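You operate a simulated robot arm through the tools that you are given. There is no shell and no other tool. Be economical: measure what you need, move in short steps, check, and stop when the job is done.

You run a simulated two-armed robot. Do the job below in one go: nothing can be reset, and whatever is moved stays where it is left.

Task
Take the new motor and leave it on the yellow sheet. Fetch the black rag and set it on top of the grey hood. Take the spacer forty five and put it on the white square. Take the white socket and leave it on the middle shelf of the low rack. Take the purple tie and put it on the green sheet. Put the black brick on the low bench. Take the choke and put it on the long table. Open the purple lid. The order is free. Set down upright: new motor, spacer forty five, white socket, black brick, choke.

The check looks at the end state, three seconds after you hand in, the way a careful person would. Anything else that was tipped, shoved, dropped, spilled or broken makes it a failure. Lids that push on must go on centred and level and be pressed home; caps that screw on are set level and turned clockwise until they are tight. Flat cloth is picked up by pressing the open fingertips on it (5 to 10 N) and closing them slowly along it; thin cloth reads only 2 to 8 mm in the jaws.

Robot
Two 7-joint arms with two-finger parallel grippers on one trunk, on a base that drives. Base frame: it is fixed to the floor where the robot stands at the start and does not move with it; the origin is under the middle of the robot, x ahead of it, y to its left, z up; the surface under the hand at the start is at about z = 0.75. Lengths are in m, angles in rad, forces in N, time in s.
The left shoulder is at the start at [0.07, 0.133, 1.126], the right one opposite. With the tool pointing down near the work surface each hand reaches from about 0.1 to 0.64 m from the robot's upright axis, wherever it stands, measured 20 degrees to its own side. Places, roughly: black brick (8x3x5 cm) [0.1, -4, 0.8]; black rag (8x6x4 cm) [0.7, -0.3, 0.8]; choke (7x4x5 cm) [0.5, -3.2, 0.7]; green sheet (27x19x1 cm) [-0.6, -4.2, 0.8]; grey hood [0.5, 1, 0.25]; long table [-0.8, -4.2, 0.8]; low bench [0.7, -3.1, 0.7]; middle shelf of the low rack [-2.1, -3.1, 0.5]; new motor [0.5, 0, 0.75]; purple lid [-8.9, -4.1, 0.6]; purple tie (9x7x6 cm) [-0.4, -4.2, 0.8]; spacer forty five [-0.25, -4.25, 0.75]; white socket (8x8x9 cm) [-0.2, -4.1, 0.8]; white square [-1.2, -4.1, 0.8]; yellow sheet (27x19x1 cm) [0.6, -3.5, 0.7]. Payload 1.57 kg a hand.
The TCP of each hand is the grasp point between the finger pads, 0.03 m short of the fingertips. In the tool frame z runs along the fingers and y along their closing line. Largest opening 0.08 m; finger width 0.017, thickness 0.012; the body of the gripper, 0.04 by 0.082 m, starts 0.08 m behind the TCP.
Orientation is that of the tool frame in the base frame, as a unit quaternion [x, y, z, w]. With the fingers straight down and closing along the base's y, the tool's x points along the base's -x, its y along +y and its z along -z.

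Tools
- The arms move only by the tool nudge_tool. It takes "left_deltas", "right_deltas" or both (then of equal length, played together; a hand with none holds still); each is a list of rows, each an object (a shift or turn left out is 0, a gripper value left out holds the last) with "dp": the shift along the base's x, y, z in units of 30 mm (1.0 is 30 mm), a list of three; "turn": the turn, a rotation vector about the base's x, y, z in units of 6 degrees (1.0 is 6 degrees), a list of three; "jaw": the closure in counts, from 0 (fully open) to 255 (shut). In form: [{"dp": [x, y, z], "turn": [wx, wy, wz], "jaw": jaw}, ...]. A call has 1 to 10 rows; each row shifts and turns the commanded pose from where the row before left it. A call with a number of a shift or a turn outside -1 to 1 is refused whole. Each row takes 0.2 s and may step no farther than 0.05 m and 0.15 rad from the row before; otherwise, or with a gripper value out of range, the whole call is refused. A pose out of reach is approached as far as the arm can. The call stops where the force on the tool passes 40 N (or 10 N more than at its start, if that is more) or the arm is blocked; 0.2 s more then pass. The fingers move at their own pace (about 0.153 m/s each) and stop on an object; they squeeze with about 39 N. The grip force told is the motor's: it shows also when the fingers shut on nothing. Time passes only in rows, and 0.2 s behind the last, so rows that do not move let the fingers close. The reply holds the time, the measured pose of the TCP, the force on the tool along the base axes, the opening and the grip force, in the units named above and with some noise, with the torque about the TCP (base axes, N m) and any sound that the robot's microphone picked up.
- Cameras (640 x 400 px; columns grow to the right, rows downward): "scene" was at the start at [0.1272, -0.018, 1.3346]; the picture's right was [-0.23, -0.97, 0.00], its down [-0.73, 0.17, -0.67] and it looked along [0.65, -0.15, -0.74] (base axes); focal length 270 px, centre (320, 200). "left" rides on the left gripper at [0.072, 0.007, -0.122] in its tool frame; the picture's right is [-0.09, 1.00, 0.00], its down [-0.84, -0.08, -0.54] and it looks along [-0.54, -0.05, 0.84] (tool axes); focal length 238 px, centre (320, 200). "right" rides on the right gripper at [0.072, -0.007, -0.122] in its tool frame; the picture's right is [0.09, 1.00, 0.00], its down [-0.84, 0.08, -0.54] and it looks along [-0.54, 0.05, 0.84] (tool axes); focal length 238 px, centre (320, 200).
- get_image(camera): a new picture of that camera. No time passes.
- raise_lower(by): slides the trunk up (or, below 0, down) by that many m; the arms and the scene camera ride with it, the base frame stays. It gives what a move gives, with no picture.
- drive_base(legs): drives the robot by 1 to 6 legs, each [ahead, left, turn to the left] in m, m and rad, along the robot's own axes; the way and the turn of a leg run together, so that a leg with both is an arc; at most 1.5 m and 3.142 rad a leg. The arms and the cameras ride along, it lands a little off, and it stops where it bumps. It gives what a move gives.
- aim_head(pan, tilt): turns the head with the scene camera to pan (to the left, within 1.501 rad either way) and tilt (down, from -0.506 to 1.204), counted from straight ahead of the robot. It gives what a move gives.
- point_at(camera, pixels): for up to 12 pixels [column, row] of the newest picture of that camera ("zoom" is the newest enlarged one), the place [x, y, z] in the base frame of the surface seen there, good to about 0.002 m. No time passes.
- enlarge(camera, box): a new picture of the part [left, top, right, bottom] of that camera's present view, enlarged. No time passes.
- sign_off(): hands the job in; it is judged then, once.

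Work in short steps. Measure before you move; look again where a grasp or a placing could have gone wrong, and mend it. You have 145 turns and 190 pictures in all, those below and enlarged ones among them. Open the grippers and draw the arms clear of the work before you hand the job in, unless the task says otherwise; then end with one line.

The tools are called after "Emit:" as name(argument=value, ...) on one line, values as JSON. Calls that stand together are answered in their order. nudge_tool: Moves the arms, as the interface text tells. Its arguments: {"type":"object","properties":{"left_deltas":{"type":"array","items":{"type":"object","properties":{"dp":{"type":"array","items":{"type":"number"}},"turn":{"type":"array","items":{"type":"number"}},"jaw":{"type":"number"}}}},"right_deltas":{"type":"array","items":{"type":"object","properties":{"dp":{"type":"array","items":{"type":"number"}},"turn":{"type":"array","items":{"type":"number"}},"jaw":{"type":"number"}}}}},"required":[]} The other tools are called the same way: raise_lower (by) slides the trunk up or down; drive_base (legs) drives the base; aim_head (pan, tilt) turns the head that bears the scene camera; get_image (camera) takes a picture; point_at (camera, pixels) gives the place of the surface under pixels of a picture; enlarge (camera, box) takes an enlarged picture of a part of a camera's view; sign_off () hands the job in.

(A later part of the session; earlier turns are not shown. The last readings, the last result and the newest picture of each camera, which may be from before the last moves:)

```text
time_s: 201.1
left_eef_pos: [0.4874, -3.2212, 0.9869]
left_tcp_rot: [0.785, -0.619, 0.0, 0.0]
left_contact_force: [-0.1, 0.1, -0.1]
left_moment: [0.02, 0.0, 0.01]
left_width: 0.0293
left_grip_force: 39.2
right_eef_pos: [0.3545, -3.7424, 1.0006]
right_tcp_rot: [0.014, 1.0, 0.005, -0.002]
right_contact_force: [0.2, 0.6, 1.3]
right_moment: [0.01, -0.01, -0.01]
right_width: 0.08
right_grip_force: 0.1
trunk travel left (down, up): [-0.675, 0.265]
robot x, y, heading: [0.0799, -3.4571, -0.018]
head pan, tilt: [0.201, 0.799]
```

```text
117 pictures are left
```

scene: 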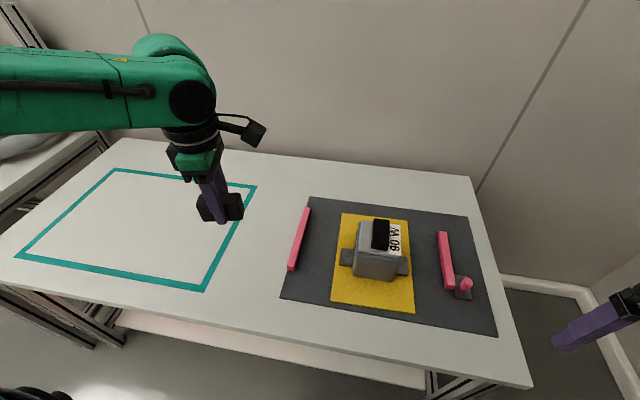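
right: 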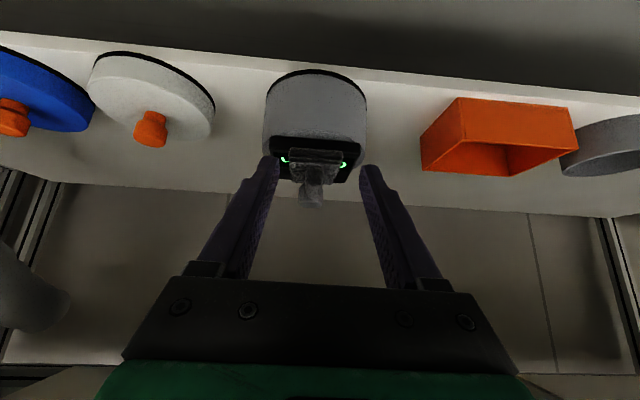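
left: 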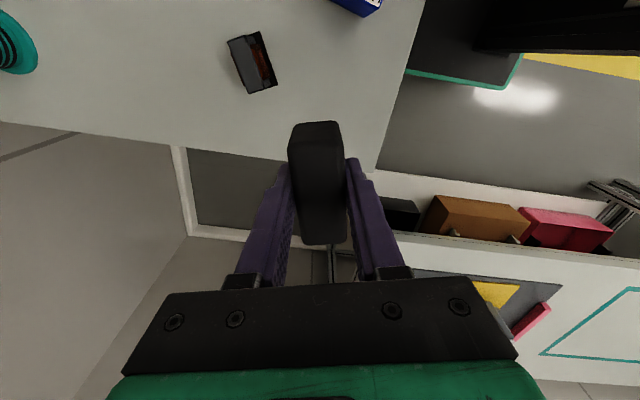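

Strip below is free. Lower the brick to the bench (TCP ≈0.736).

Emit:
nudge_tool(left_deltas=[{"dp": [0, 0, -1]}, {"dp": [0, 0, -1]}, {"dp": [0, 0, -1]}, {"dp": [0, 0, -1]}, {"dp": [0, 0, -1]}, {"dp": [0, 0, -1]}, {"dp": [0, 0, -1]}, {"dp": [0, 0, -1]}, {"dp": [0, 0, -0.2]}, {"dp": [0, 0, 0]}])

Emit:
nudge_tool(left_deltas=[{"dp": [0, 0, -0.1]}, {"dp": [0, 0, -0.07]}, {"dp": [0, 0, 0]}])

```text
time_s: 203.3
left_eef_pos: [0.4863, -3.2205, 0.7403]
left_tcp_rot: [0.785, -0.62, 0.001, 0.0]
left_contact_force: [-0.1, 0.6, -1.5]
left_moment: [0.02, -0.04, -0.03]
left_width: 0.0291
left_grip_force: 39.4
right_eef_pos: [0.3544, -3.7413, 0.9998]
right_tcp_rot: [0.014, 1.0, 0.005, -0.002]
right_contact_force: [0.7, 0.2, 0.5]
right_moment: [0.0, -0.03, 0.0]
right_width: 0.0802
right_grip_force: 0.1
trunk travel left (down, up): [-0.675, 0.265]
robot x, y, heading: [0.0806, -3.4557, -0.018]
head pan, tilt: [0.201, 0.799]
```

```text
time_s: 204.1
left_eef_pos: [0.4855, -3.2216, 0.7364]
left_tcp_rot: [0.785, -0.62, 0.001, 0.001]
left_contact_force: [0.0, -0.5, -0.1]
left_moment: [-0.01, 0.0, 0.02]
left_width: 0.0291
left_grip_force: 38.6
right_eef_pos: [0.3552, -3.7418, 1.0009]
right_tcp_rot: [0.013, 1.0, 0.004, -0.002]
right_contact_force: [-0.2, 0.2, -0.8]
right_moment: [-0.03, 0.0, -0.02]
right_width: 0.0799
right_grip_force: 0.1
trunk travel left (down, up): [-0.675, 0.265]
robot x, y, heading: [0.0804, -3.4548, -0.02]
head pan, tilt: [0.201, 0.799]
```

One more millimetre or so to touch, then release and rise.

Emit:
nudge_tool(left_deltas=[{"dp": [0, 0, -0.06]}, {"dp": [0, 0, 0]}, {"jaw": 150}, {"jaw": 70}, {"jaw": 70}, {"dp": [0, 0, 0.6]}, {"dp": [0, 0, 1]}, {"dp": [0, 0, 1]}, {"dp": [0, 0, 1]}, {"dp": [0, 0, 1]}])

Emit:
nudge_tool(left_deltas=[{"dp": [0, 0, 1]}, {"dp": [0, 0, 1]}, {"dp": [0, 0, 1]}, {"dp": [0, 0, 1], "jaw": 0}])

Emit:
enlarge(camera="scene", box=[150, 160, 350, 300])

```text
time_s: 206.3
left_eef_pos: [0.4859, -3.2229, 0.8718]
left_tcp_rot: [0.785, -0.62, 0.0, 0.001]
left_contact_force: [0.1, -0.1, 0.8]
left_moment: [0.01, -0.03, -0.03]
left_width: 0.058
left_grip_force: 0.0
right_eef_pos: [0.3537, -3.7415, 0.9992]
right_tcp_rot: [0.014, 1.0, 0.006, -0.003]
right_contact_force: [-0.5, 0.3, 1.2]
right_moment: [0.03, -0.03, -0.02]
right_width: 0.0799
right_grip_force: 0.0
trunk travel left (down, up): [-0.675, 0.265]
robot x, y, heading: [0.0789, -3.4591, -0.012]
head pan, tilt: [0.201, 0.799]
```

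```text
time_s: 207.3
left_eef_pos: [0.4864, -3.2211, 0.9932]
left_tcp_rot: [0.785, -0.62, 0.001, 0.0]
left_contact_force: [-0.4, -0.5, 0.7]
left_moment: [0.02, -0.04, 0.01]
left_width: 0.08
left_grip_force: 0.0
right_eef_pos: [0.3525, -3.742, 0.9995]
right_tcp_rot: [0.014, 1.0, 0.006, -0.003]
right_contact_force: [-1.0, -0.1, 0.5]
right_moment: [-0.01, -0.03, -0.03]
right_width: 0.0801
right_grip_force: 0.1
trunk travel left (down, up): [-0.675, 0.265]
robot x, y, heading: [0.0793, -3.453, -0.015]
head pan, tilt: [0.201, 0.799]
```

```text
2.86 times, centred on (250, 230) of scene
```

zoom: 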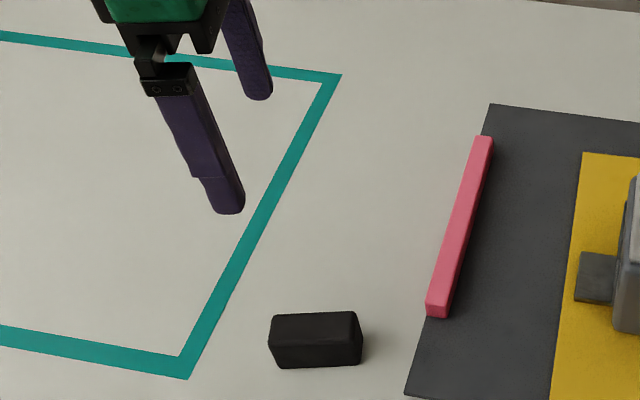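

Brick is upright on the low bench. Back to the long table: first the pink block off the socket. Drive into place facing it.

Emit:
drive_base(legs=[[-0.2, 0.05, 0], [0, 0, -1.556], [0.16, 0.04, 0]])

Emit:
aim_head(pan=-0.25, tilt=0.9)

Emit:
get_image(camera="scene")

```text
time_s: 213.7
left_eef_pos: [0.1612, -3.9615, 0.9916]
left_tcp_rot: [-0.127, 0.992, -0.001, -0.001]
left_contact_force: [0.0, -0.3, 0.5]
left_moment: [-0.04, 0.0, -0.04]
left_width: 0.0799
left_grip_force: 0.0
right_eef_pos: [-0.3619, -3.8386, 1.0006]
right_tcp_rot: [0.71, 0.704, 0.005, 0.002]
right_contact_force: [0.1, 0.4, -0.5]
right_moment: [0.02, -0.04, 0.0]
right_width: 0.0801
right_grip_force: 0.1
trunk travel left (down, up): [-0.675, 0.265]
robot x, y, heading: [-0.0826, -3.557, -1.567]
head pan, tilt: [0.201, 0.799]
```

```text
time_s: 214.6
left_eef_pos: [0.1617, -3.9623, 0.991]
left_tcp_rot: [-0.127, 0.992, -0.001, 0.0]
left_contact_force: [0.8, -0.4, -0.8]
left_moment: [0.03, -0.02, 0.01]
left_width: 0.0801
left_grip_force: 0.1
right_eef_pos: [-0.361, -3.8402, 0.9999]
right_tcp_rot: [0.71, 0.704, 0.005, 0.001]
right_contact_force: [0.7, 0.6, -0.1]
right_moment: [0.02, -0.03, -0.05]
right_width: 0.0799
right_grip_force: 0.1
trunk travel left (down, up): [-0.675, 0.265]
robot x, y, heading: [-0.0803, -3.5591, -1.564]
head pan, tilt: [-0.25, 0.901]
```

```text
115 pictures are left
```

scene: 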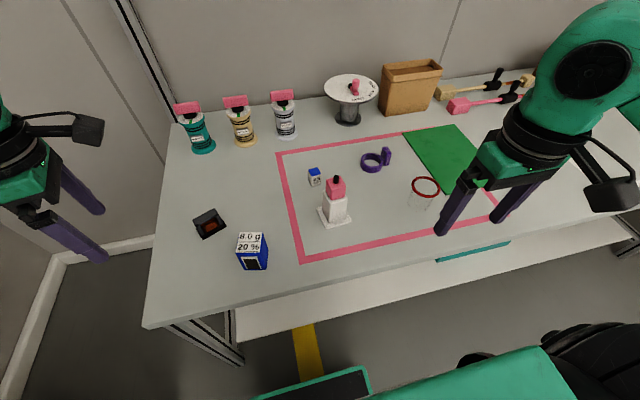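

I zoom on the socket, pink block, spacer and tie to get their orientation.

Emit:
enlarge(camera="scene", box=[295, 140, 415, 235])

Emit:
point_at(camera="scene", pixels=[[328, 181], [344, 179], [336, 193], [337, 179], [318, 212], [334, 229], [352, 219], [326, 193], [346, 193], [337, 185]])

```text
4.21 times, centred on (355, 188) of scene
```

zoom: 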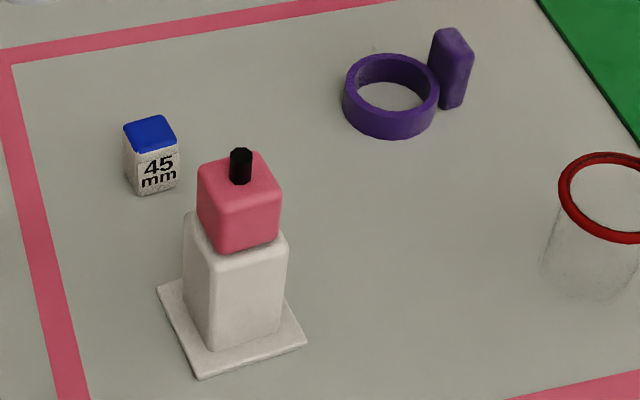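

```text
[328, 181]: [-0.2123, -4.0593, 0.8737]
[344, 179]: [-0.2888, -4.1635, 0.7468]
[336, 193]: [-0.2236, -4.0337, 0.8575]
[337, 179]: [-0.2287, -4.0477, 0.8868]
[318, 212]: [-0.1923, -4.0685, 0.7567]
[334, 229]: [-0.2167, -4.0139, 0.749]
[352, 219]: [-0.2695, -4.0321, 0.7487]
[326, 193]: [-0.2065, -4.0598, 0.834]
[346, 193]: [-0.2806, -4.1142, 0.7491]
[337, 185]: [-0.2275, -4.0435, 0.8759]
```

Emit:
point_at(camera="zoom", pixels=[[200, 374], [302, 342], [162, 291], [204, 168], [250, 158], [215, 198], [276, 190], [213, 262], [284, 245], [192, 218], [240, 152], [240, 275]])

Emit:
point_at(camera="zoom", pixels=[[127, 125], [162, 118], [174, 145], [138, 150], [140, 190], [440, 35], [465, 35], [470, 60], [448, 105], [345, 85], [436, 85], [390, 130]])

```text
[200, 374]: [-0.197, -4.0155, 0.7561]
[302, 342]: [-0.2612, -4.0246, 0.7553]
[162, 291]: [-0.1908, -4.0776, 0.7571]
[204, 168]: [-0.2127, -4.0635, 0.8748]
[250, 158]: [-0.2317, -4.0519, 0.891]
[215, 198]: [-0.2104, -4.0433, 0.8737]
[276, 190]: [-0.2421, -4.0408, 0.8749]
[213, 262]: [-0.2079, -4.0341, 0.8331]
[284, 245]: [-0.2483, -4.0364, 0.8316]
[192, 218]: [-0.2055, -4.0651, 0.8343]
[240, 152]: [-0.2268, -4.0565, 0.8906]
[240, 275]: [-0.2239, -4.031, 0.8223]
```

```text
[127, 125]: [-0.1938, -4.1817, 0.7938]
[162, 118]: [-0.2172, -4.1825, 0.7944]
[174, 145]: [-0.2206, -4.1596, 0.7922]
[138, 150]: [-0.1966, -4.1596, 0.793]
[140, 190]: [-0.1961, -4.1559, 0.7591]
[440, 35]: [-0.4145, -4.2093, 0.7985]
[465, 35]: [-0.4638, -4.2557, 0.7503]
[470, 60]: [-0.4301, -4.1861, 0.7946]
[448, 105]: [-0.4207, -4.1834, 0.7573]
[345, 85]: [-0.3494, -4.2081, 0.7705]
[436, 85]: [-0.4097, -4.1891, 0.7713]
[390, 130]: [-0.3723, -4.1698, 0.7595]
```

Pink block centre (−0.227,−4.055), z 0.84–0.874; socket pillar 44 mm wide. Move the right hand above it.

Emit:
nudge_tool(right_deltas=[{"dp": [0.56, -0.9, 0]}, {"dp": [0.56, -0.9, 0]}, {"dp": [0.56, -0.9, 0]}, {"dp": [0.56, -0.9, 0]}, {"dp": [0.56, -0.9, 0]}, {"dp": [0.56, -0.9, 0]}, {"dp": [0.56, -0.9, 0]}, {"dp": [0.55, -0.87, 0]}, {"dp": [0, 0, -0.8]}, {"dp": [0, 0, 0]}])

Emit:
get_image(camera="right")

```text
time_s: 216.8
left_eef_pos: [0.1622, -3.9608, 0.9924]
left_tcp_rot: [-0.127, 0.992, 0.001, -0.001]
left_contact_force: [-1.0, 0.6, 0.5]
left_moment: [0.0, 0.01, 0.0]
left_width: 0.0802
left_grip_force: 0.0
right_eef_pos: [-0.2278, -4.0564, 0.9758]
right_tcp_rot: [0.709, 0.705, 0.005, 0.0]
right_contact_force: [0.0, 0.0, -0.1]
right_moment: [-0.02, -0.03, 0.03]
right_width: 0.0799
right_grip_force: 0.0
trunk travel left (down, up): [-0.675, 0.265]
robot x, y, heading: [-0.0807, -3.5573, -1.57]
head pan, tilt: [-0.25, 0.901]
```

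```text
113 pictures are left
```

right: 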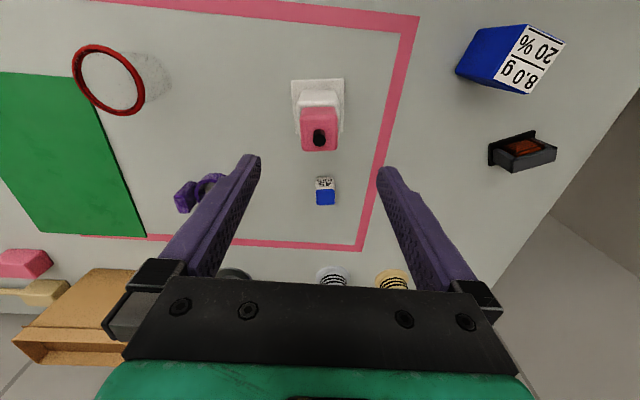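

Centred. Descend to TCP 0.876 and close on the pink block; then lift 3 cm to see if it is separate.

Emit:
nudge_tool(right_deltas=[{"dp": [0, 0, -1]}, {"dp": [0, 0, -1]}, {"dp": [0, 0, -1]}, {"dp": [0, 0, -0.3]}, {"dp": [0, 0, 0], "jaw": 80}, {"jaw": 130}, {"jaw": 255}, {"jaw": 255}])

Emit:
nudge_tool(right_deltas=[{"dp": [0, 0, 0.3]}, {"dp": [0, 0, 0.5]}, {"dp": [0, 0, 0]}])

Emit:
enlarge(camera="scene", box=[260, 110, 420, 240])

```text
time_s: 218.6
left_eef_pos: [0.1628, -3.9623, 0.9909]
left_tcp_rot: [-0.126, 0.992, 0.0, -0.001]
left_contact_force: [0.2, 0.1, 0.2]
left_moment: [0.02, 0.0, 0.0]
left_width: 0.0801
left_grip_force: 0.1
right_eef_pos: [-0.2282, -4.0546, 0.8782]
right_tcp_rot: [0.71, 0.705, 0.004, 0.003]
right_contact_force: [-0.2, 0.6, 0.4]
right_moment: [0.0, 0.04, 0.0]
right_width: 0.0363
right_grip_force: 38.8
trunk travel left (down, up): [-0.675, 0.265]
robot x, y, heading: [-0.0775, -3.5574, -1.566]
head pan, tilt: [-0.25, 0.901]
heard: snap
```

```text
time_s: 219.4
left_eef_pos: [0.1611, -3.9622, 0.9916]
left_tcp_rot: [-0.127, 0.992, -0.001, 0.0]
left_contact_force: [-0.2, 0.0, -0.3]
left_moment: [0.0, 0.01, 0.02]
left_width: 0.0801
left_grip_force: 0.0
right_eef_pos: [-0.2272, -4.0555, 0.9018]
right_tcp_rot: [0.71, 0.704, 0.005, 0.001]
right_contact_force: [0.1, 1.2, -0.2]
right_moment: [0.02, 0.0, -0.03]
right_width: 0.0363
right_grip_force: 39.8
trunk travel left (down, up): [-0.675, 0.265]
robot x, y, heading: [-0.0802, -3.5628, -1.566]
head pan, tilt: [-0.25, 0.901]
```

```text
3.08 times, centred on (340, 175) of scene
```

zoom: 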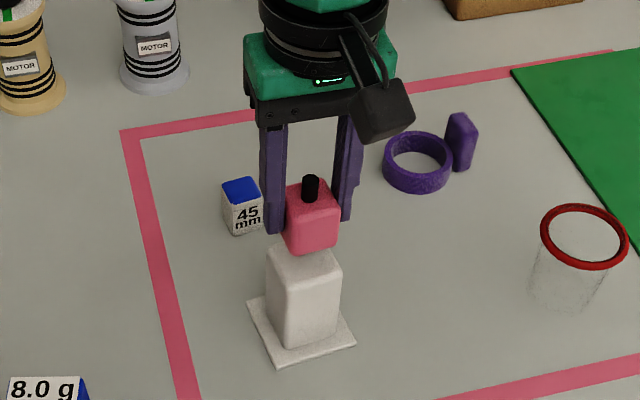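

The pink block is separate (a snap was heard as it was gripped; it looks intact). I set it aside on the table at (−0.33,−4.01).

Emit:
nudge_tool(right_deltas=[{"dp": [0, 0, 1]}, {"dp": [-0.85, 0.35, 0.3]}, {"dp": [-0.85, 0.35, 0]}, {"dp": [-0.85, 0.35, 0]}, {"dp": [-0.85, 0.35, 0]}, {"dp": [0, 0, -1]}, {"dp": [0, 0, -1]}, {"dp": [0, 0, -1]}, {"dp": [0, 0, -1]}, {"dp": [0, 0, 0]}])

Emit:
enlarge(camera="scene", box=[290, 130, 450, 260])

```text
time_s: 221.6
left_eef_pos: [0.1625, -3.9612, 0.9917]
left_tcp_rot: [-0.127, 0.992, 0.001, -0.001]
left_contact_force: [-0.5, 0.1, 0.6]
left_moment: [0.0, 0.0, 0.03]
left_width: 0.08
left_grip_force: 0.0
right_eef_pos: [-0.3288, -4.0131, 0.82]
right_tcp_rot: [0.71, 0.705, 0.005, 0.002]
right_contact_force: [0.7, 0.0, -0.9]
right_moment: [0.0, 0.0, -0.01]
right_width: 0.0353
right_grip_force: 38.8
trunk travel left (down, up): [-0.675, 0.265]
robot x, y, heading: [-0.0817, -3.5611, -1.564]
head pan, tilt: [-0.25, 0.901]
```

```text
3.08 times, centred on (370, 195) of scene
```

zoom: 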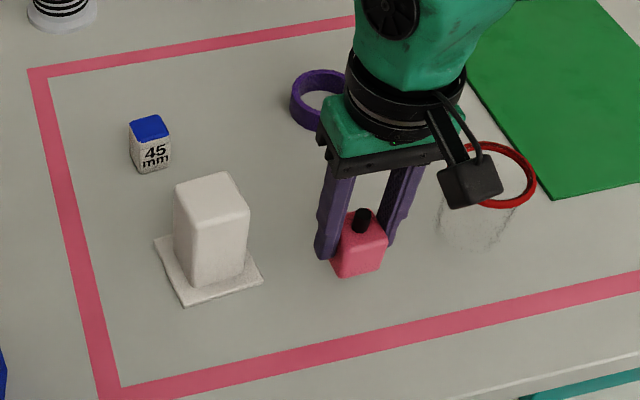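

Lower the pink block onto the table, release gently and rise.

Emit:
nudge_tool(right_deltas=[{"dp": [0, 0, -0.6]}, {"dp": [0, 0, -0.3]}, {"dp": [0, 0, -0.15]}, {"dp": [0, 0, 0]}])

```text
time_s: 222.6
left_eef_pos: [0.163, -3.9595, 0.9931]
left_tcp_rot: [-0.127, 0.992, -0.001, -0.002]
left_contact_force: [-0.1, 1.1, -0.2]
left_moment: [0.0, 0.03, 0.0]
left_width: 0.08
left_grip_force: 0.1
right_eef_pos: [-0.3293, -4.0117, 0.7917]
right_tcp_rot: [0.71, 0.704, 0.003, 0.003]
right_contact_force: [-5.4, -3.0, 22.6]
right_moment: [0.11, 0.49, 0.09]
right_width: 0.0349
right_grip_force: 39.0
trunk travel left (down, up): [-0.675, 0.265]
robot x, y, heading: [-0.0842, -3.5594, -1.566]
head pan, tilt: [-0.25, 0.901]
```

Emit:
nudge_tool(right_deltas=[{"dp": [0, 0, 0.06]}, {"jaw": 150}, {"jaw": 90}, {"jaw": 60}, {"dp": [0, 0, 0.5]}, {"dp": [0, 0, 1]}, {"dp": [0, 0, 1]}, {"dp": [0, 0, 1]}, {"dp": [0, 0, 1]}])

Emit:
enlarge(camera="scene", box=[290, 150, 450, 260])

Emit:
enlarge(camera="right", box=[240, 40, 420, 160])

```text
time_s: 224.6
left_eef_pos: [0.1625, -3.9607, 0.9916]
left_tcp_rot: [-0.127, 0.992, -0.001, -0.001]
left_contact_force: [-0.1, 0.0, -0.5]
left_moment: [-0.02, 0.0, 0.01]
left_width: 0.0799
left_grip_force: 0.0
right_eef_pos: [-0.3288, -4.0138, 0.9267]
right_tcp_rot: [0.71, 0.704, 0.006, 0.003]
right_contact_force: [-1.1, 0.3, 0.4]
right_moment: [0.0, 0.03, 0.01]
right_width: 0.0612
right_grip_force: 0.1
trunk travel left (down, up): [-0.675, 0.265]
robot x, y, heading: [-0.0819, -3.5596, -1.569]
head pan, tilt: [-0.25, 0.901]
```

```text
3.64 times, centred on (370, 205) of scene
```

zoom: 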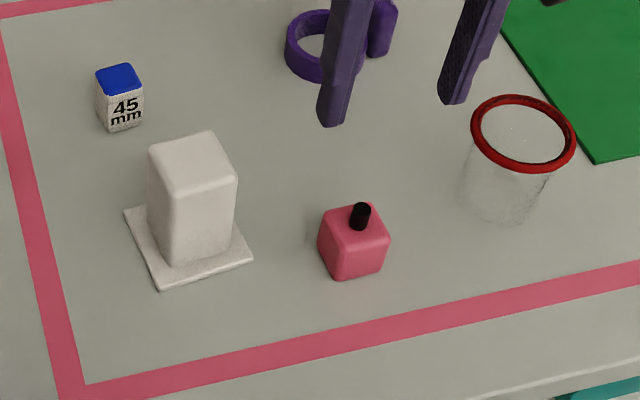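

```text
3.33 times, centred on (330, 100) of right
```

zoom: 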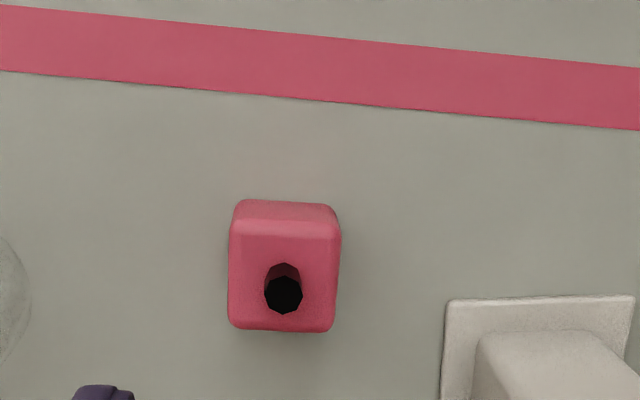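

Pink block stands safely. Since the rack shelf has little headroom, I'll grip the socket with the hand tilted 45° forward; tilt while moving over it.

Emit:
nudge_tool(right_deltas=[{"dp": [0.42, -0.1, 0], "turn": [-1, 0, 0], "jaw": 0}, {"dp": [0.42, -0.1, 0], "turn": [-1, 0, 0]}, {"dp": [0.42, -0.1, 0], "turn": [-1, 0, 0]}, {"dp": [0.42, -0.1, 0], "turn": [-1, 0, 0]}, {"dp": [0.42, -0.1, 0], "turn": [-1, 0, 0]}, {"dp": [0.42, -0.1, 0], "turn": [-1, 0, 0]}, {"dp": [0.42, -0.1, 0], "turn": [-1, 0, 0]}, {"dp": [0.4, -0.1, 0], "turn": [-0.5, 0, 0]}, {"dp": [0, -0.4, 0]}, {"dp": [0, 0, 0]}])

Emit:
get_image(camera="right")

```text
time_s: 226.8
left_eef_pos: [0.163, -3.9617, 0.9911]
left_tcp_rot: [-0.127, 0.992, 0.0, 0.0]
left_contact_force: [0.0, 0.0, -0.5]
left_moment: [0.02, -0.02, 0.04]
left_width: 0.0798
left_grip_force: 0.1
right_eef_pos: [-0.2286, -4.0487, 0.9253]
right_tcp_rot: [0.654, 0.654, -0.264, 0.274]
right_contact_force: [0.0, 0.2, 0.1]
right_moment: [0.01, 0.01, 0.02]
right_width: 0.0801
right_grip_force: 0.0
trunk travel left (down, up): [-0.675, 0.265]
robot x, y, heading: [-0.0781, -3.5586, -1.565]
head pan, tilt: [-0.25, 0.901]
```

```text
108 pictures are left
```

right: 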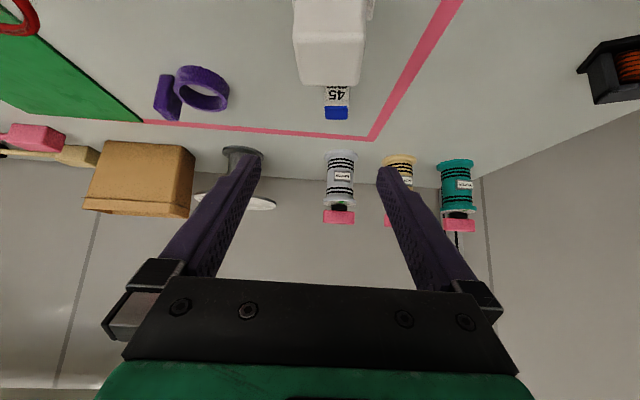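

Aligned in x. Descend to TCP z≈0.803 and close.

Emit:
nudge_tool(right_deltas=[{"dp": [0, 0, -1]}, {"dp": [0, 0, -1]}, {"dp": [0, 0, -1]}, {"dp": [0, 0, -0.8]}, {"dp": [0, 0, -0.28]}, {"dp": [0, 0, 0], "jaw": 60}, {"jaw": 120}, {"jaw": 255}, {"jaw": 255}])

Emit:
nudge_tool(right_deltas=[{"dp": [0, 0, 0.5]}, {"dp": [0, 0, 1]}, {"dp": [0, 0, 1]}, {"dp": [0, 0, 1]}, {"dp": [0, 0.4, 1]}, {"dp": [0, 0.6, 0.5]}])

Emit:
get_image(camera="scene")

```text
time_s: 228.8
left_eef_pos: [0.1628, -3.9614, 0.9913]
left_tcp_rot: [-0.127, 0.992, -0.001, -0.001]
left_contact_force: [0.1, 0.4, 0.6]
left_moment: [-0.02, -0.02, 0.02]
left_width: 0.0799
left_grip_force: 0.1
right_eef_pos: [-0.2287, -4.0503, 0.8018]
right_tcp_rot: [0.655, 0.653, -0.265, 0.273]
right_contact_force: [1.7, -0.7, 1.1]
right_moment: [-0.14, 0.01, 0.05]
right_width: 0.0454
right_grip_force: 39.2
trunk travel left (down, up): [-0.675, 0.265]
robot x, y, heading: [-0.0793, -3.5595, -1.57]
head pan, tilt: [-0.25, 0.901]
```

```text
time_s: 230.2
left_eef_pos: [0.1619, -3.9623, 0.9913]
left_tcp_rot: [-0.126, 0.992, 0.0, 0.0]
left_contact_force: [-0.6, -0.2, 0.4]
left_moment: [0.01, -0.01, -0.01]
left_width: 0.0799
left_grip_force: 0.0
right_eef_pos: [-0.2301, -4.0193, 0.9542]
right_tcp_rot: [0.654, 0.653, -0.265, 0.273]
right_contact_force: [0.7, 0.4, -2.0]
right_moment: [0.0, -0.03, -0.03]
right_width: 0.0456
right_grip_force: 39.1
trunk travel left (down, up): [-0.675, 0.265]
robot x, y, heading: [-0.0809, -3.5599, -1.567]
head pan, tilt: [-0.25, 0.901]
```

```text
107 pictures are left
```

scene: 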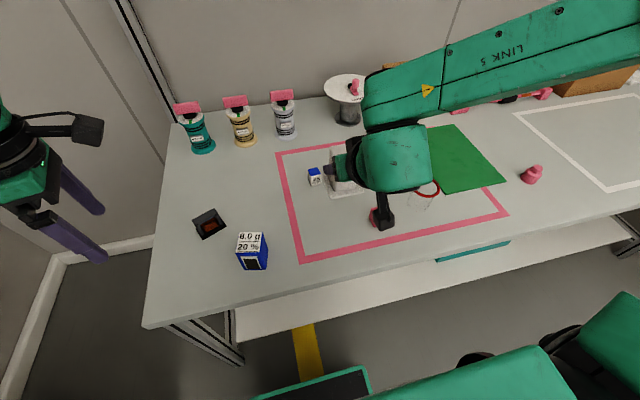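

Socket is in the right hand. I pull it back, square the left hand, and drive right and closer for the purple tie at (−0.42,−4.20).

Emit:
nudge_tool(right_deltas=[{"dp": [0, 1, 0]}, {"dp": [0, 1, 0]}, {"dp": [0, 1, 0]}, {"dp": [-0.5, 1, 0]}, {"dp": [-1, 0.5, 0]}, {"dp": [-1, 0, 0]}], left_deltas=[{"turn": [0, 0, -0.8]}, {"turn": [0, 0, -0.8]}, {"turn": [0, 0, -0.83]}, {"dp": [0, 0, 0]}, {"dp": [0, 0, 0]}, {"dp": [0, 0, 0]}])

Emit:
drive_base(legs=[[0, -0.49, 0], [0.1, 0, 0]])

Emit:
raise_lower(by=-0.07)

Emit:
aim_head(pan=0.1, tilt=0.95)

Emit:
get_image(camera="scene")

```text
time_s: 231.6
left_eef_pos: [0.163, -3.9624, 0.9927]
left_tcp_rot: [0.0, 1.0, 0.001, -0.001]
left_contact_force: [0.4, 0.3, 1.0]
left_moment: [0.0, -0.06, -0.05]
left_width: 0.0802
left_grip_force: 0.2
right_eef_pos: [-0.272, -3.9504, 0.9619]
right_tcp_rot: [0.655, 0.654, -0.264, 0.272]
right_contact_force: [0.2, 0.1, -1.2]
right_moment: [0.02, -0.01, -0.01]
right_width: 0.0457
right_grip_force: 39.0
right hand out of reach, approached as far as the arm can: row 3, 4, 5, 6
trunk travel left (down, up): [-0.675, 0.265]
robot x, y, heading: [-0.081, -3.5586, -1.572]
head pan, tilt: [-0.25, 0.901]
```

```text
time_s: 235.3
left_eef_pos: [-0.3323, -4.0628, 0.9929]
left_tcp_rot: [-0.001, 1.0, 0.0, 0.0]
left_contact_force: [0.4, -0.4, 0.1]
left_moment: [0.01, -0.02, 0.03]
left_width: 0.08
left_grip_force: 0.1
right_eef_pos: [-0.7647, -4.055, 0.9638]
right_tcp_rot: [0.654, 0.655, -0.263, 0.273]
right_contact_force: [-1.3, -0.4, -1.9]
right_moment: [-0.01, -0.01, 0.02]
right_width: 0.0455
right_grip_force: 39.2
trunk travel left (down, up): [-0.675, 0.265]
robot x, y, heading: [-0.5771, -3.661, -1.56]
head pan, tilt: [-0.25, 0.901]
```

```text
time_s: 236.3
left_eef_pos: [-0.3309, -4.0641, 0.9223]
left_tcp_rot: [-0.002, 1.0, 0.0, 0.0]
left_contact_force: [-0.1, -1.1, 0.1]
left_moment: [0.0, -0.05, 0.04]
left_width: 0.08
left_grip_force: 0.1
right_eef_pos: [-0.7654, -4.0552, 0.8929]
right_tcp_rot: [0.654, 0.655, -0.264, 0.272]
right_contact_force: [-0.6, 0.4, -1.3]
right_moment: [0.01, 0.03, -0.01]
right_width: 0.0457
right_grip_force: 39.2
trunk travel left (down, up): [-0.605, 0.335]
robot x, y, heading: [-0.5754, -3.6617, -1.561]
head pan, tilt: [-0.25, 0.901]
```

```text
time_s: 237.2
left_eef_pos: [-0.3313, -4.0638, 0.9215]
left_tcp_rot: [-0.001, 1.0, 0.0, 0.0]
left_contact_force: [-0.2, 0.2, 0.4]
left_moment: [0.01, 0.0, 0.02]
left_width: 0.0802
left_grip_force: 0.0
right_eef_pos: [-0.7649, -4.0551, 0.894]
right_tcp_rot: [0.654, 0.655, -0.263, 0.272]
right_contact_force: [0.0, -0.6, -1.2]
right_moment: [0.01, -0.04, 0.04]
right_width: 0.0454
right_grip_force: 38.8
trunk travel left (down, up): [-0.605, 0.335]
robot x, y, heading: [-0.5782, -3.6614, -1.563]
head pan, tilt: [0.099, 0.949]
```

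```text
106 pictures are left
```

scene: 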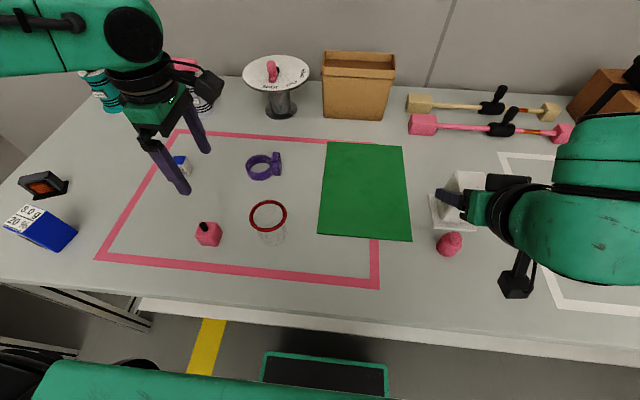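

Good view. I enlarge the tie at (265,165) and measure.

Emit:
enlarge(camera="scene", box=[225, 130, 325, 200])

Emit:
point_at(camera="zoom", pixels=[[270, 125], [316, 128], [290, 128], [322, 145], [275, 145], [296, 200], [322, 235], [130, 190], [220, 270], [220, 150], [600, 200], [200, 280]])

Emit:
point_at(camera="scene", pixels=[[328, 144], [402, 148], [410, 239], [320, 233], [365, 190], [182, 160], [182, 172], [503, 153], [180, 160]])

```text
5.71 times, centred on (275, 165) of scene
```

zoom: 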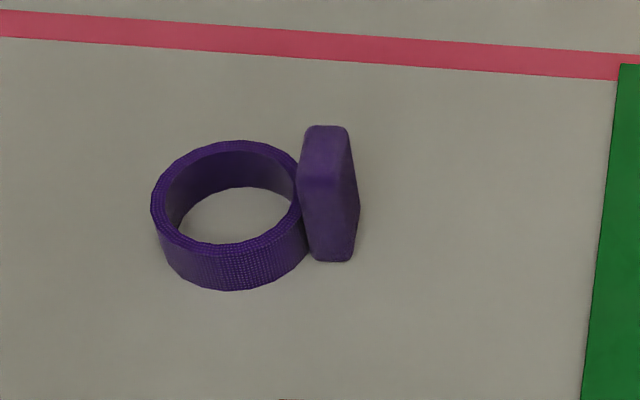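

```text
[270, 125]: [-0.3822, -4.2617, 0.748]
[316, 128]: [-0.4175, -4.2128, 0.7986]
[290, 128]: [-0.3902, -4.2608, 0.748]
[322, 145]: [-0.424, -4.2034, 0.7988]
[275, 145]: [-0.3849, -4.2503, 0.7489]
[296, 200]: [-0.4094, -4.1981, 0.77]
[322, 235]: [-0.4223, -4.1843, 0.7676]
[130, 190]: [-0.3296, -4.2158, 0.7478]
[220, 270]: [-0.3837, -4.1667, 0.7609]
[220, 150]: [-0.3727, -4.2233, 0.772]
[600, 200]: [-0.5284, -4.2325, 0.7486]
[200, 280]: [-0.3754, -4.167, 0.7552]
```

```text
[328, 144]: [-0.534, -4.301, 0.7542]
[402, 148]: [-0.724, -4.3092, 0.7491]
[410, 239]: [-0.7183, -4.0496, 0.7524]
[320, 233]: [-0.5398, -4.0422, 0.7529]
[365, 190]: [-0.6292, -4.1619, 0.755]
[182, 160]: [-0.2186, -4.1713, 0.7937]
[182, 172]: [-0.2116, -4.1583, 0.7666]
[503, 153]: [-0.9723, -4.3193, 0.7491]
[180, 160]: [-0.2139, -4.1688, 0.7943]
```

Tab centre (−0.421,−4.199), top 0.799; glass is 7 cm in front, so I use a 58 mm opening. Move over the tab and raise the right hand a little.

Emit:
nudge_tool(left_deltas=[{"dp": [-0.51, -0.75, 0], "jaw": 70}, {"dp": [-0.51, -0.75, 0]}, {"dp": [-0.51, -0.75, 0]}, {"dp": [-0.51, -0.75, 0]}, {"dp": [-0.51, -0.75, 0]}, {"dp": [-0.48, -0.75, 0]}, {"dp": [0, 0, -0.6]}, {"dp": [0, 0, -0.6]}, {"dp": [0, 0, 0]}], right_deltas=[{"dp": [0, 0.2, 0.5]}, {"dp": [0, 0, 0.5]}, {"dp": [0, 0, 0.5]}, {"dp": [0, 0, 0]}, {"dp": [0, 0, 0]}, {"dp": [0, 0, 0]}, {"dp": [0, 0, 0]}, {"dp": [0, 0, 0]}, {"dp": [0, 0, 0]}])

Emit:
get_image(camera="left")

Emit:
get_image(camera="scene")

```text
time_s: 239.2
left_eef_pos: [-0.4169, -4.1898, 0.8843]
left_tcp_rot: [-0.001, 1.0, 0.0, -0.001]
left_contact_force: [0.0, 0.1, 0.6]
left_moment: [0.04, 0.02, 0.01]
left_width: 0.0581
left_grip_force: 0.3
left hand out of reach, approached as far as the arm can: row 6
right_eef_pos: [-0.7645, -4.052, 0.9316]
right_tcp_rot: [0.654, 0.655, -0.263, 0.272]
right_contact_force: [-1.0, -0.5, -1.0]
right_moment: [0.01, 0.0, 0.0]
right_width: 0.0455
right_grip_force: 39.2
right hand out of reach, approached as far as the arm can: row 1
trunk travel left (down, up): [-0.605, 0.335]
robot x, y, heading: [-0.5722, -3.6603, -1.567]
head pan, tilt: [0.099, 0.949]
```

```text
104 pictures are left
```

left: 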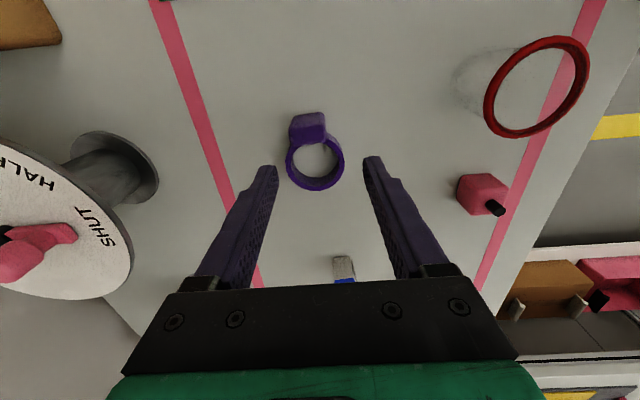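

```text
103 pictures are left
```

scene: 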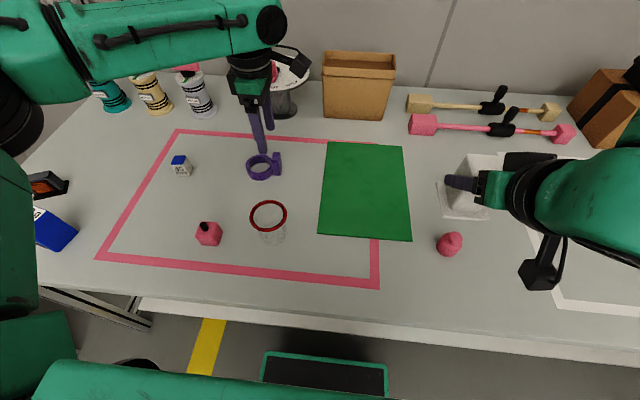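

Tab lies between the fingers; descend to z≈0.803 (with slight −x) and check.

Emit:
nudge_tool(left_deltas=[{"dp": [-0.1, -0.1, -0.7]}, {"dp": [0, -0.1, -0.7]}, {"dp": [0, 0, -0.7]}, {"dp": [0, 0, -0.6]}, {"dp": [0, 0, 0]}])

Emit:
get_image(camera="left")

```text
time_s: 240.1
left_eef_pos: [-0.414, -4.1871, 0.8287]
left_tcp_rot: [-0.001, 1.0, -0.018, -0.006]
left_contact_force: [-3.8, 2.1, 22.6]
left_moment: [-0.58, 0.16, -0.08]
left_width: 0.0569
left_grip_force: 0.0
left hand out of reach, approached as far as the arm can: row 1, 2, 3, 4
right_eef_pos: [-0.7663, -4.0513, 0.9331]
right_tcp_rot: [0.655, 0.653, -0.265, 0.272]
right_contact_force: [0.6, 0.5, -2.3]
right_moment: [0.01, 0.02, -0.01]
right_width: 0.0456
right_grip_force: 39.2
trunk travel left (down, up): [-0.605, 0.335]
robot x, y, heading: [-0.5781, -3.6592, -1.562]
head pan, tilt: [0.099, 0.949]
stopped in row 4 (left hand): the force on the tool passed its limit at 49 N (the readings are from after the stop); the commanded pose is now the measured one
```

```text
102 pictures are left
```

left: 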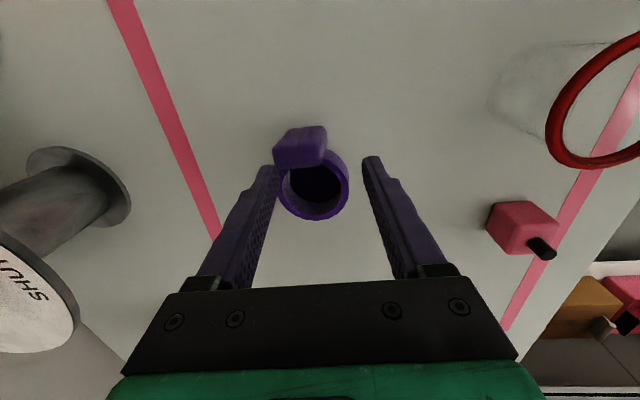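

The far finger touched the tab's top; I rise, drive 25 mm ahead and retry.

Emit:
nudge_tool(left_deltas=[{"dp": [0, 0, 0.5]}, {"dp": [0, 0, 0.7]}])

Emit:
drive_base(legs=[[0.025, 0, 0]])

Emit:
get_image(camera="left")

```text
time_s: 240.7
left_eef_pos: [-0.4132, -4.1877, 0.8579]
left_tcp_rot: [-0.002, 1.0, -0.011, -0.004]
left_contact_force: [-0.5, -0.3, -0.7]
left_moment: [0.01, 0.02, 0.03]
left_width: 0.0583
left_grip_force: 0.1
right_eef_pos: [-0.7664, -4.0522, 0.9325]
right_tcp_rot: [0.655, 0.654, -0.263, 0.272]
right_contact_force: [-0.7, -0.1, -0.9]
right_moment: [0.0, -0.01, 0.0]
right_width: 0.0456
right_grip_force: 39.0
trunk travel left (down, up): [-0.605, 0.335]
robot x, y, heading: [-0.5775, -3.6628, -1.566]
head pan, tilt: [0.099, 0.949]
```

```text
time_s: 241.6
left_eef_pos: [-0.4133, -4.2106, 0.8608]
left_tcp_rot: [-0.001, 1.0, -0.013, -0.004]
left_contact_force: [-0.6, 0.6, 0.3]
left_moment: [-0.02, 0.0, -0.04]
left_width: 0.0578
left_grip_force: 0.0
right_eef_pos: [-0.7649, -4.0758, 0.9325]
right_tcp_rot: [0.654, 0.654, -0.264, 0.274]
right_contact_force: [0.1, -0.4, -1.1]
right_moment: [-0.02, 0.0, 0.0]
right_width: 0.0456
right_grip_force: 39.1
trunk travel left (down, up): [-0.605, 0.335]
robot x, y, heading: [-0.5728, -3.6886, -1.563]
head pan, tilt: [0.099, 0.949]
```

```text
101 pictures are left
```

left: 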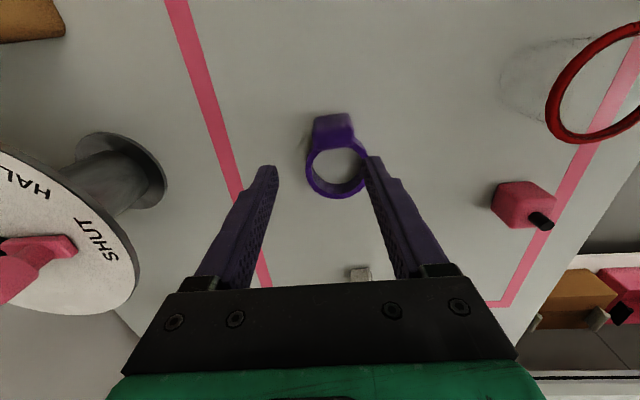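

Check the tab's present place from this view.

Emit:
point_at(camera="left", pixels=[[318, 120], [350, 118], [332, 128], [318, 137], [350, 138], [325, 190]])

```text
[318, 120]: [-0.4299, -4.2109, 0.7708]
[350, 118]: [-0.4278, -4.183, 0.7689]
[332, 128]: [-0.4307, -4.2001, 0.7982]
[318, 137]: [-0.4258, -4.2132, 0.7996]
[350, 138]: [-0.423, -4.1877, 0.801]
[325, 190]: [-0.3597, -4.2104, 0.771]
```

Tab centre (−0.423,−4.200). Shift (−9,+10 mm), descend 57 mm, then close.

Emit:
nudge_tool(left_deltas=[{"dp": [-0.3, 0.33, -0.4]}, {"dp": [0, 0, -0.6]}, {"dp": [0, 0, -0.6]}, {"dp": [0, 0, -0.3]}, {"dp": [0, 0, 0]}])

Emit:
get_image(camera="left")

```text
time_s: 242.8
left_eef_pos: [-0.4199, -4.2023, 0.8023]
left_tcp_rot: [-0.002, 1.0, -0.013, -0.005]
left_contact_force: [0.1, -0.2, 0.2]
left_moment: [-0.02, 0.02, 0.0]
left_width: 0.0577
left_grip_force: 0.0
right_eef_pos: [-0.7646, -4.0775, 0.931]
right_tcp_rot: [0.654, 0.655, -0.263, 0.272]
right_contact_force: [-0.5, 0.0, -1.4]
right_moment: [0.02, 0.02, 0.03]
right_width: 0.0456
right_grip_force: 39.1
trunk travel left (down, up): [-0.605, 0.335]
robot x, y, heading: [-0.5747, -3.6842, -1.561]
head pan, tilt: [0.099, 0.949]
```

```text
100 pictures are left
```

left: 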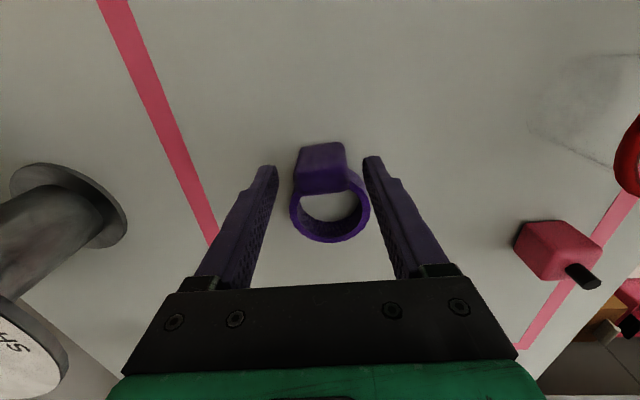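

Straddled. Close, lift 70 mm, then drive back 4 cm and right 0.23 to bring it over the green sheet.

Emit:
nudge_tool(left_deltas=[{"jaw": 130}, {"jaw": 255}, {"jaw": 255}, {"jaw": 255}, {"dp": [0, 0, 0.5]}, {"dp": [0, 0, 1]}, {"dp": [0, 0, 1]}])

Emit:
drive_base(legs=[[-0.04, 0, 0], [0, -0.23, 0]])

Emit:
get_image(camera="left")

Emit:
get_image(camera="scene")

```text
time_s: 244.3
left_eef_pos: [-0.4218, -4.2033, 0.8775]
left_tcp_rot: [0.0, 1.0, -0.012, -0.004]
left_contact_force: [-0.5, -0.2, -0.2]
left_moment: [0.01, 0.03, 0.03]
left_width: 0.0325
left_grip_force: 38.9
right_eef_pos: [-0.7656, -4.0761, 0.9311]
right_tcp_rot: [0.654, 0.655, -0.264, 0.273]
right_contact_force: [0.9, 0.1, -1.3]
right_moment: [-0.01, 0.0, -0.01]
right_width: 0.0455
right_grip_force: 39.0
trunk travel left (down, up): [-0.605, 0.335]
robot x, y, heading: [-0.5753, -3.689, -1.563]
head pan, tilt: [0.099, 0.949]
```

```text
time_s: 246.6
left_eef_pos: [-0.6518, -4.164, 0.877]
left_tcp_rot: [-0.001, 1.0, -0.012, -0.004]
left_contact_force: [-0.3, 0.3, -0.3]
left_moment: [0.0, 0.0, -0.01]
left_width: 0.0327
left_grip_force: 39.6
right_eef_pos: [-0.9966, -4.0391, 0.931]
right_tcp_rot: [0.654, 0.655, -0.263, 0.272]
right_contact_force: [-0.5, 0.4, -0.9]
right_moment: [-0.01, 0.04, 0.02]
right_width: 0.0454
right_grip_force: 38.9
trunk travel left (down, up): [-0.605, 0.335]
robot x, y, heading: [-0.807, -3.6477, -1.561]
head pan, tilt: [0.099, 0.949]
```

```text
99 pictures are left
```

left: 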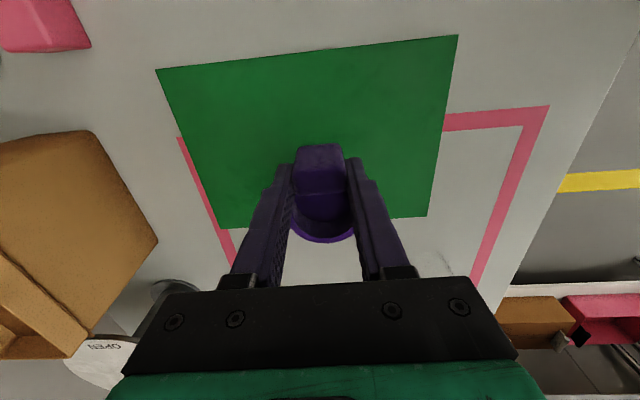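

```text
98 pictures are left
```

scene: 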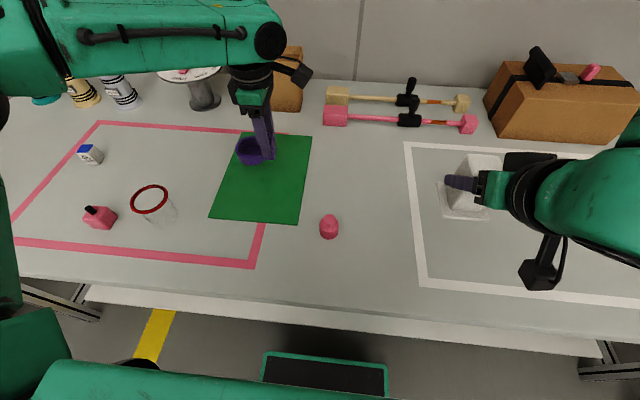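

Tie is over the sheet. Lower to TCP ≈0.807, release and rise.

Emit:
nudge_tool(left_deltas=[{"dp": [0, 0, -1]}, {"dp": [0, 0, -0.9]}, {"dp": [0, 0, -0.3]}, {"dp": [0, 0, -0.1]}, {"dp": [0, 0, 0]}])

```text
time_s: 247.8
left_eef_pos: [-0.652, -4.1654, 0.8071]
left_tcp_rot: [-0.001, 1.0, -0.012, -0.004]
left_contact_force: [-0.3, 0.7, 0.2]
left_moment: [-0.01, 0.03, 0.0]
left_width: 0.0327
left_grip_force: 38.9
right_eef_pos: [-0.9956, -4.0387, 0.9311]
right_tcp_rot: [0.654, 0.655, -0.264, 0.272]
right_contact_force: [0.0, -0.7, -1.8]
right_moment: [0.02, -0.01, 0.02]
right_width: 0.0452
right_grip_force: 39.3
trunk travel left (down, up): [-0.605, 0.335]
robot x, y, heading: [-0.8065, -3.6488, -1.566]
head pan, tilt: [0.099, 0.949]
```

Emit:
nudge_tool(left_deltas=[{"dp": [0, 0, -0.06]}, {"jaw": 150}, {"jaw": 80}, {"jaw": 70}, {"dp": [0, 0, 0.5]}, {"dp": [0, 0, 1]}, {"dp": [0, 0, 1]}, {"dp": [0, 0, 0.8]}])

Emit:
get_image(camera="left")

```text
time_s: 249.6
left_eef_pos: [-0.6521, -4.1651, 0.9055]
left_tcp_rot: [-0.001, 1.0, -0.013, -0.004]
left_contact_force: [0.1, 0.0, -0.6]
left_moment: [0.0, 0.0, -0.02]
left_width: 0.0579
left_grip_force: 0.1
right_eef_pos: [-0.9956, -4.0398, 0.9318]
right_tcp_rot: [0.655, 0.654, -0.264, 0.272]
right_contact_force: [-0.4, 0.4, -0.8]
right_moment: [-0.06, 0.01, -0.05]
right_width: 0.0456
right_grip_force: 38.5
trunk travel left (down, up): [-0.605, 0.335]
robot x, y, heading: [-0.8026, -3.6504, -1.57]
head pan, tilt: [0.099, 0.949]
```

```text
97 pictures are left
```

left: 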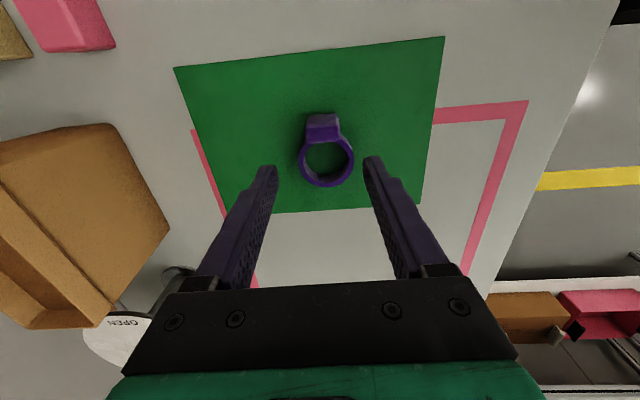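

Tie rests on the green sheet. Drive left 0.444 to bring the left hand over the spacer.

Emit:
drive_base(legs=[[0, 0.444, 0]])

Emit:
get_image(camera="left")

Emit:
point_at(camera="left", pixels=[[320, 120], [310, 110], [332, 110], [320, 135]])

```text
time_s: 252.2
left_eef_pos: [-0.2065, -4.16, 0.9059]
left_tcp_rot: [-0.004, 1.0, -0.012, -0.004]
left_contact_force: [-0.3, 0.0, -0.2]
left_moment: [-0.01, 0.01, -0.01]
left_width: 0.058
left_grip_force: 0.2
right_eef_pos: [-0.5495, -4.0354, 0.9309]
right_tcp_rot: [0.652, 0.657, -0.262, 0.273]
right_contact_force: [0.0, 0.1, -1.8]
right_moment: [0.01, 0.01, -0.01]
right_width: 0.0456
right_grip_force: 38.7
trunk travel left (down, up): [-0.605, 0.335]
robot x, y, heading: [-0.3625, -3.6432, -1.561]
head pan, tilt: [0.099, 0.949]
```

```text
96 pictures are left
```

left: 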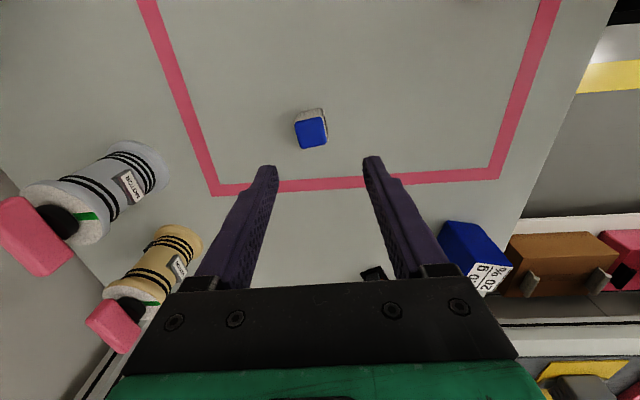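

```text
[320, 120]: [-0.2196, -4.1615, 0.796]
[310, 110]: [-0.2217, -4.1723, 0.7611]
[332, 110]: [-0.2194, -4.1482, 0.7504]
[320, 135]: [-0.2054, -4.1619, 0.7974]
```

Spacer centre ≈(−0.2075,−4.168). Shift −8 mm y and descend to TCP 0.788.

Emit:
nudge_tool(left_deltas=[{"dp": [0, -0.27, -0.8]}, {"dp": [0, 0, -1]}, {"dp": [0, 0, -1]}, {"dp": [0, 0, -0.8]}, {"dp": [0, 0, -0.33]}, {"dp": [0, 0, 0]}])

Emit:
get_image(camera="left")

```text
time_s: 253.7
left_eef_pos: [-0.1988, -4.1595, 0.7921]
left_tcp_rot: [-0.003, 1.0, -0.013, -0.005]
left_contact_force: [-1.0, 0.7, -0.1]
left_moment: [-0.02, -0.01, -0.02]
left_width: 0.0581
left_grip_force: 0.1
left hand out of reach, approached as far as the arm can: row 4, 5
right_eef_pos: [-0.5504, -4.0368, 0.9314]
right_tcp_rot: [0.653, 0.656, -0.262, 0.273]
right_contact_force: [-0.1, 0.3, -1.9]
right_moment: [0.01, 0.02, -0.02]
right_width: 0.0458
right_grip_force: 39.1
trunk travel left (down, up): [-0.605, 0.335]
robot x, y, heading: [-0.3631, -3.6471, -1.566]
head pan, tilt: [0.099, 0.949]
```

```text
95 pictures are left
```

left: 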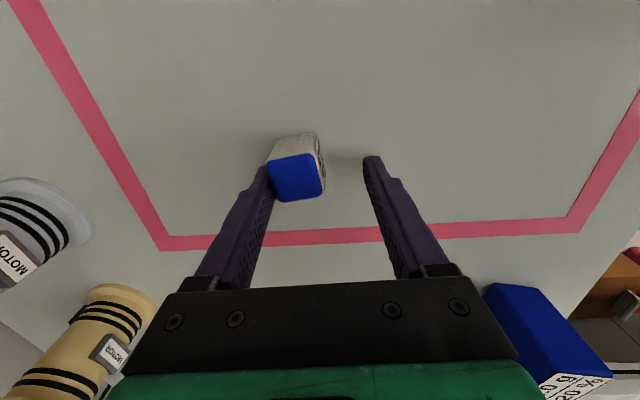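

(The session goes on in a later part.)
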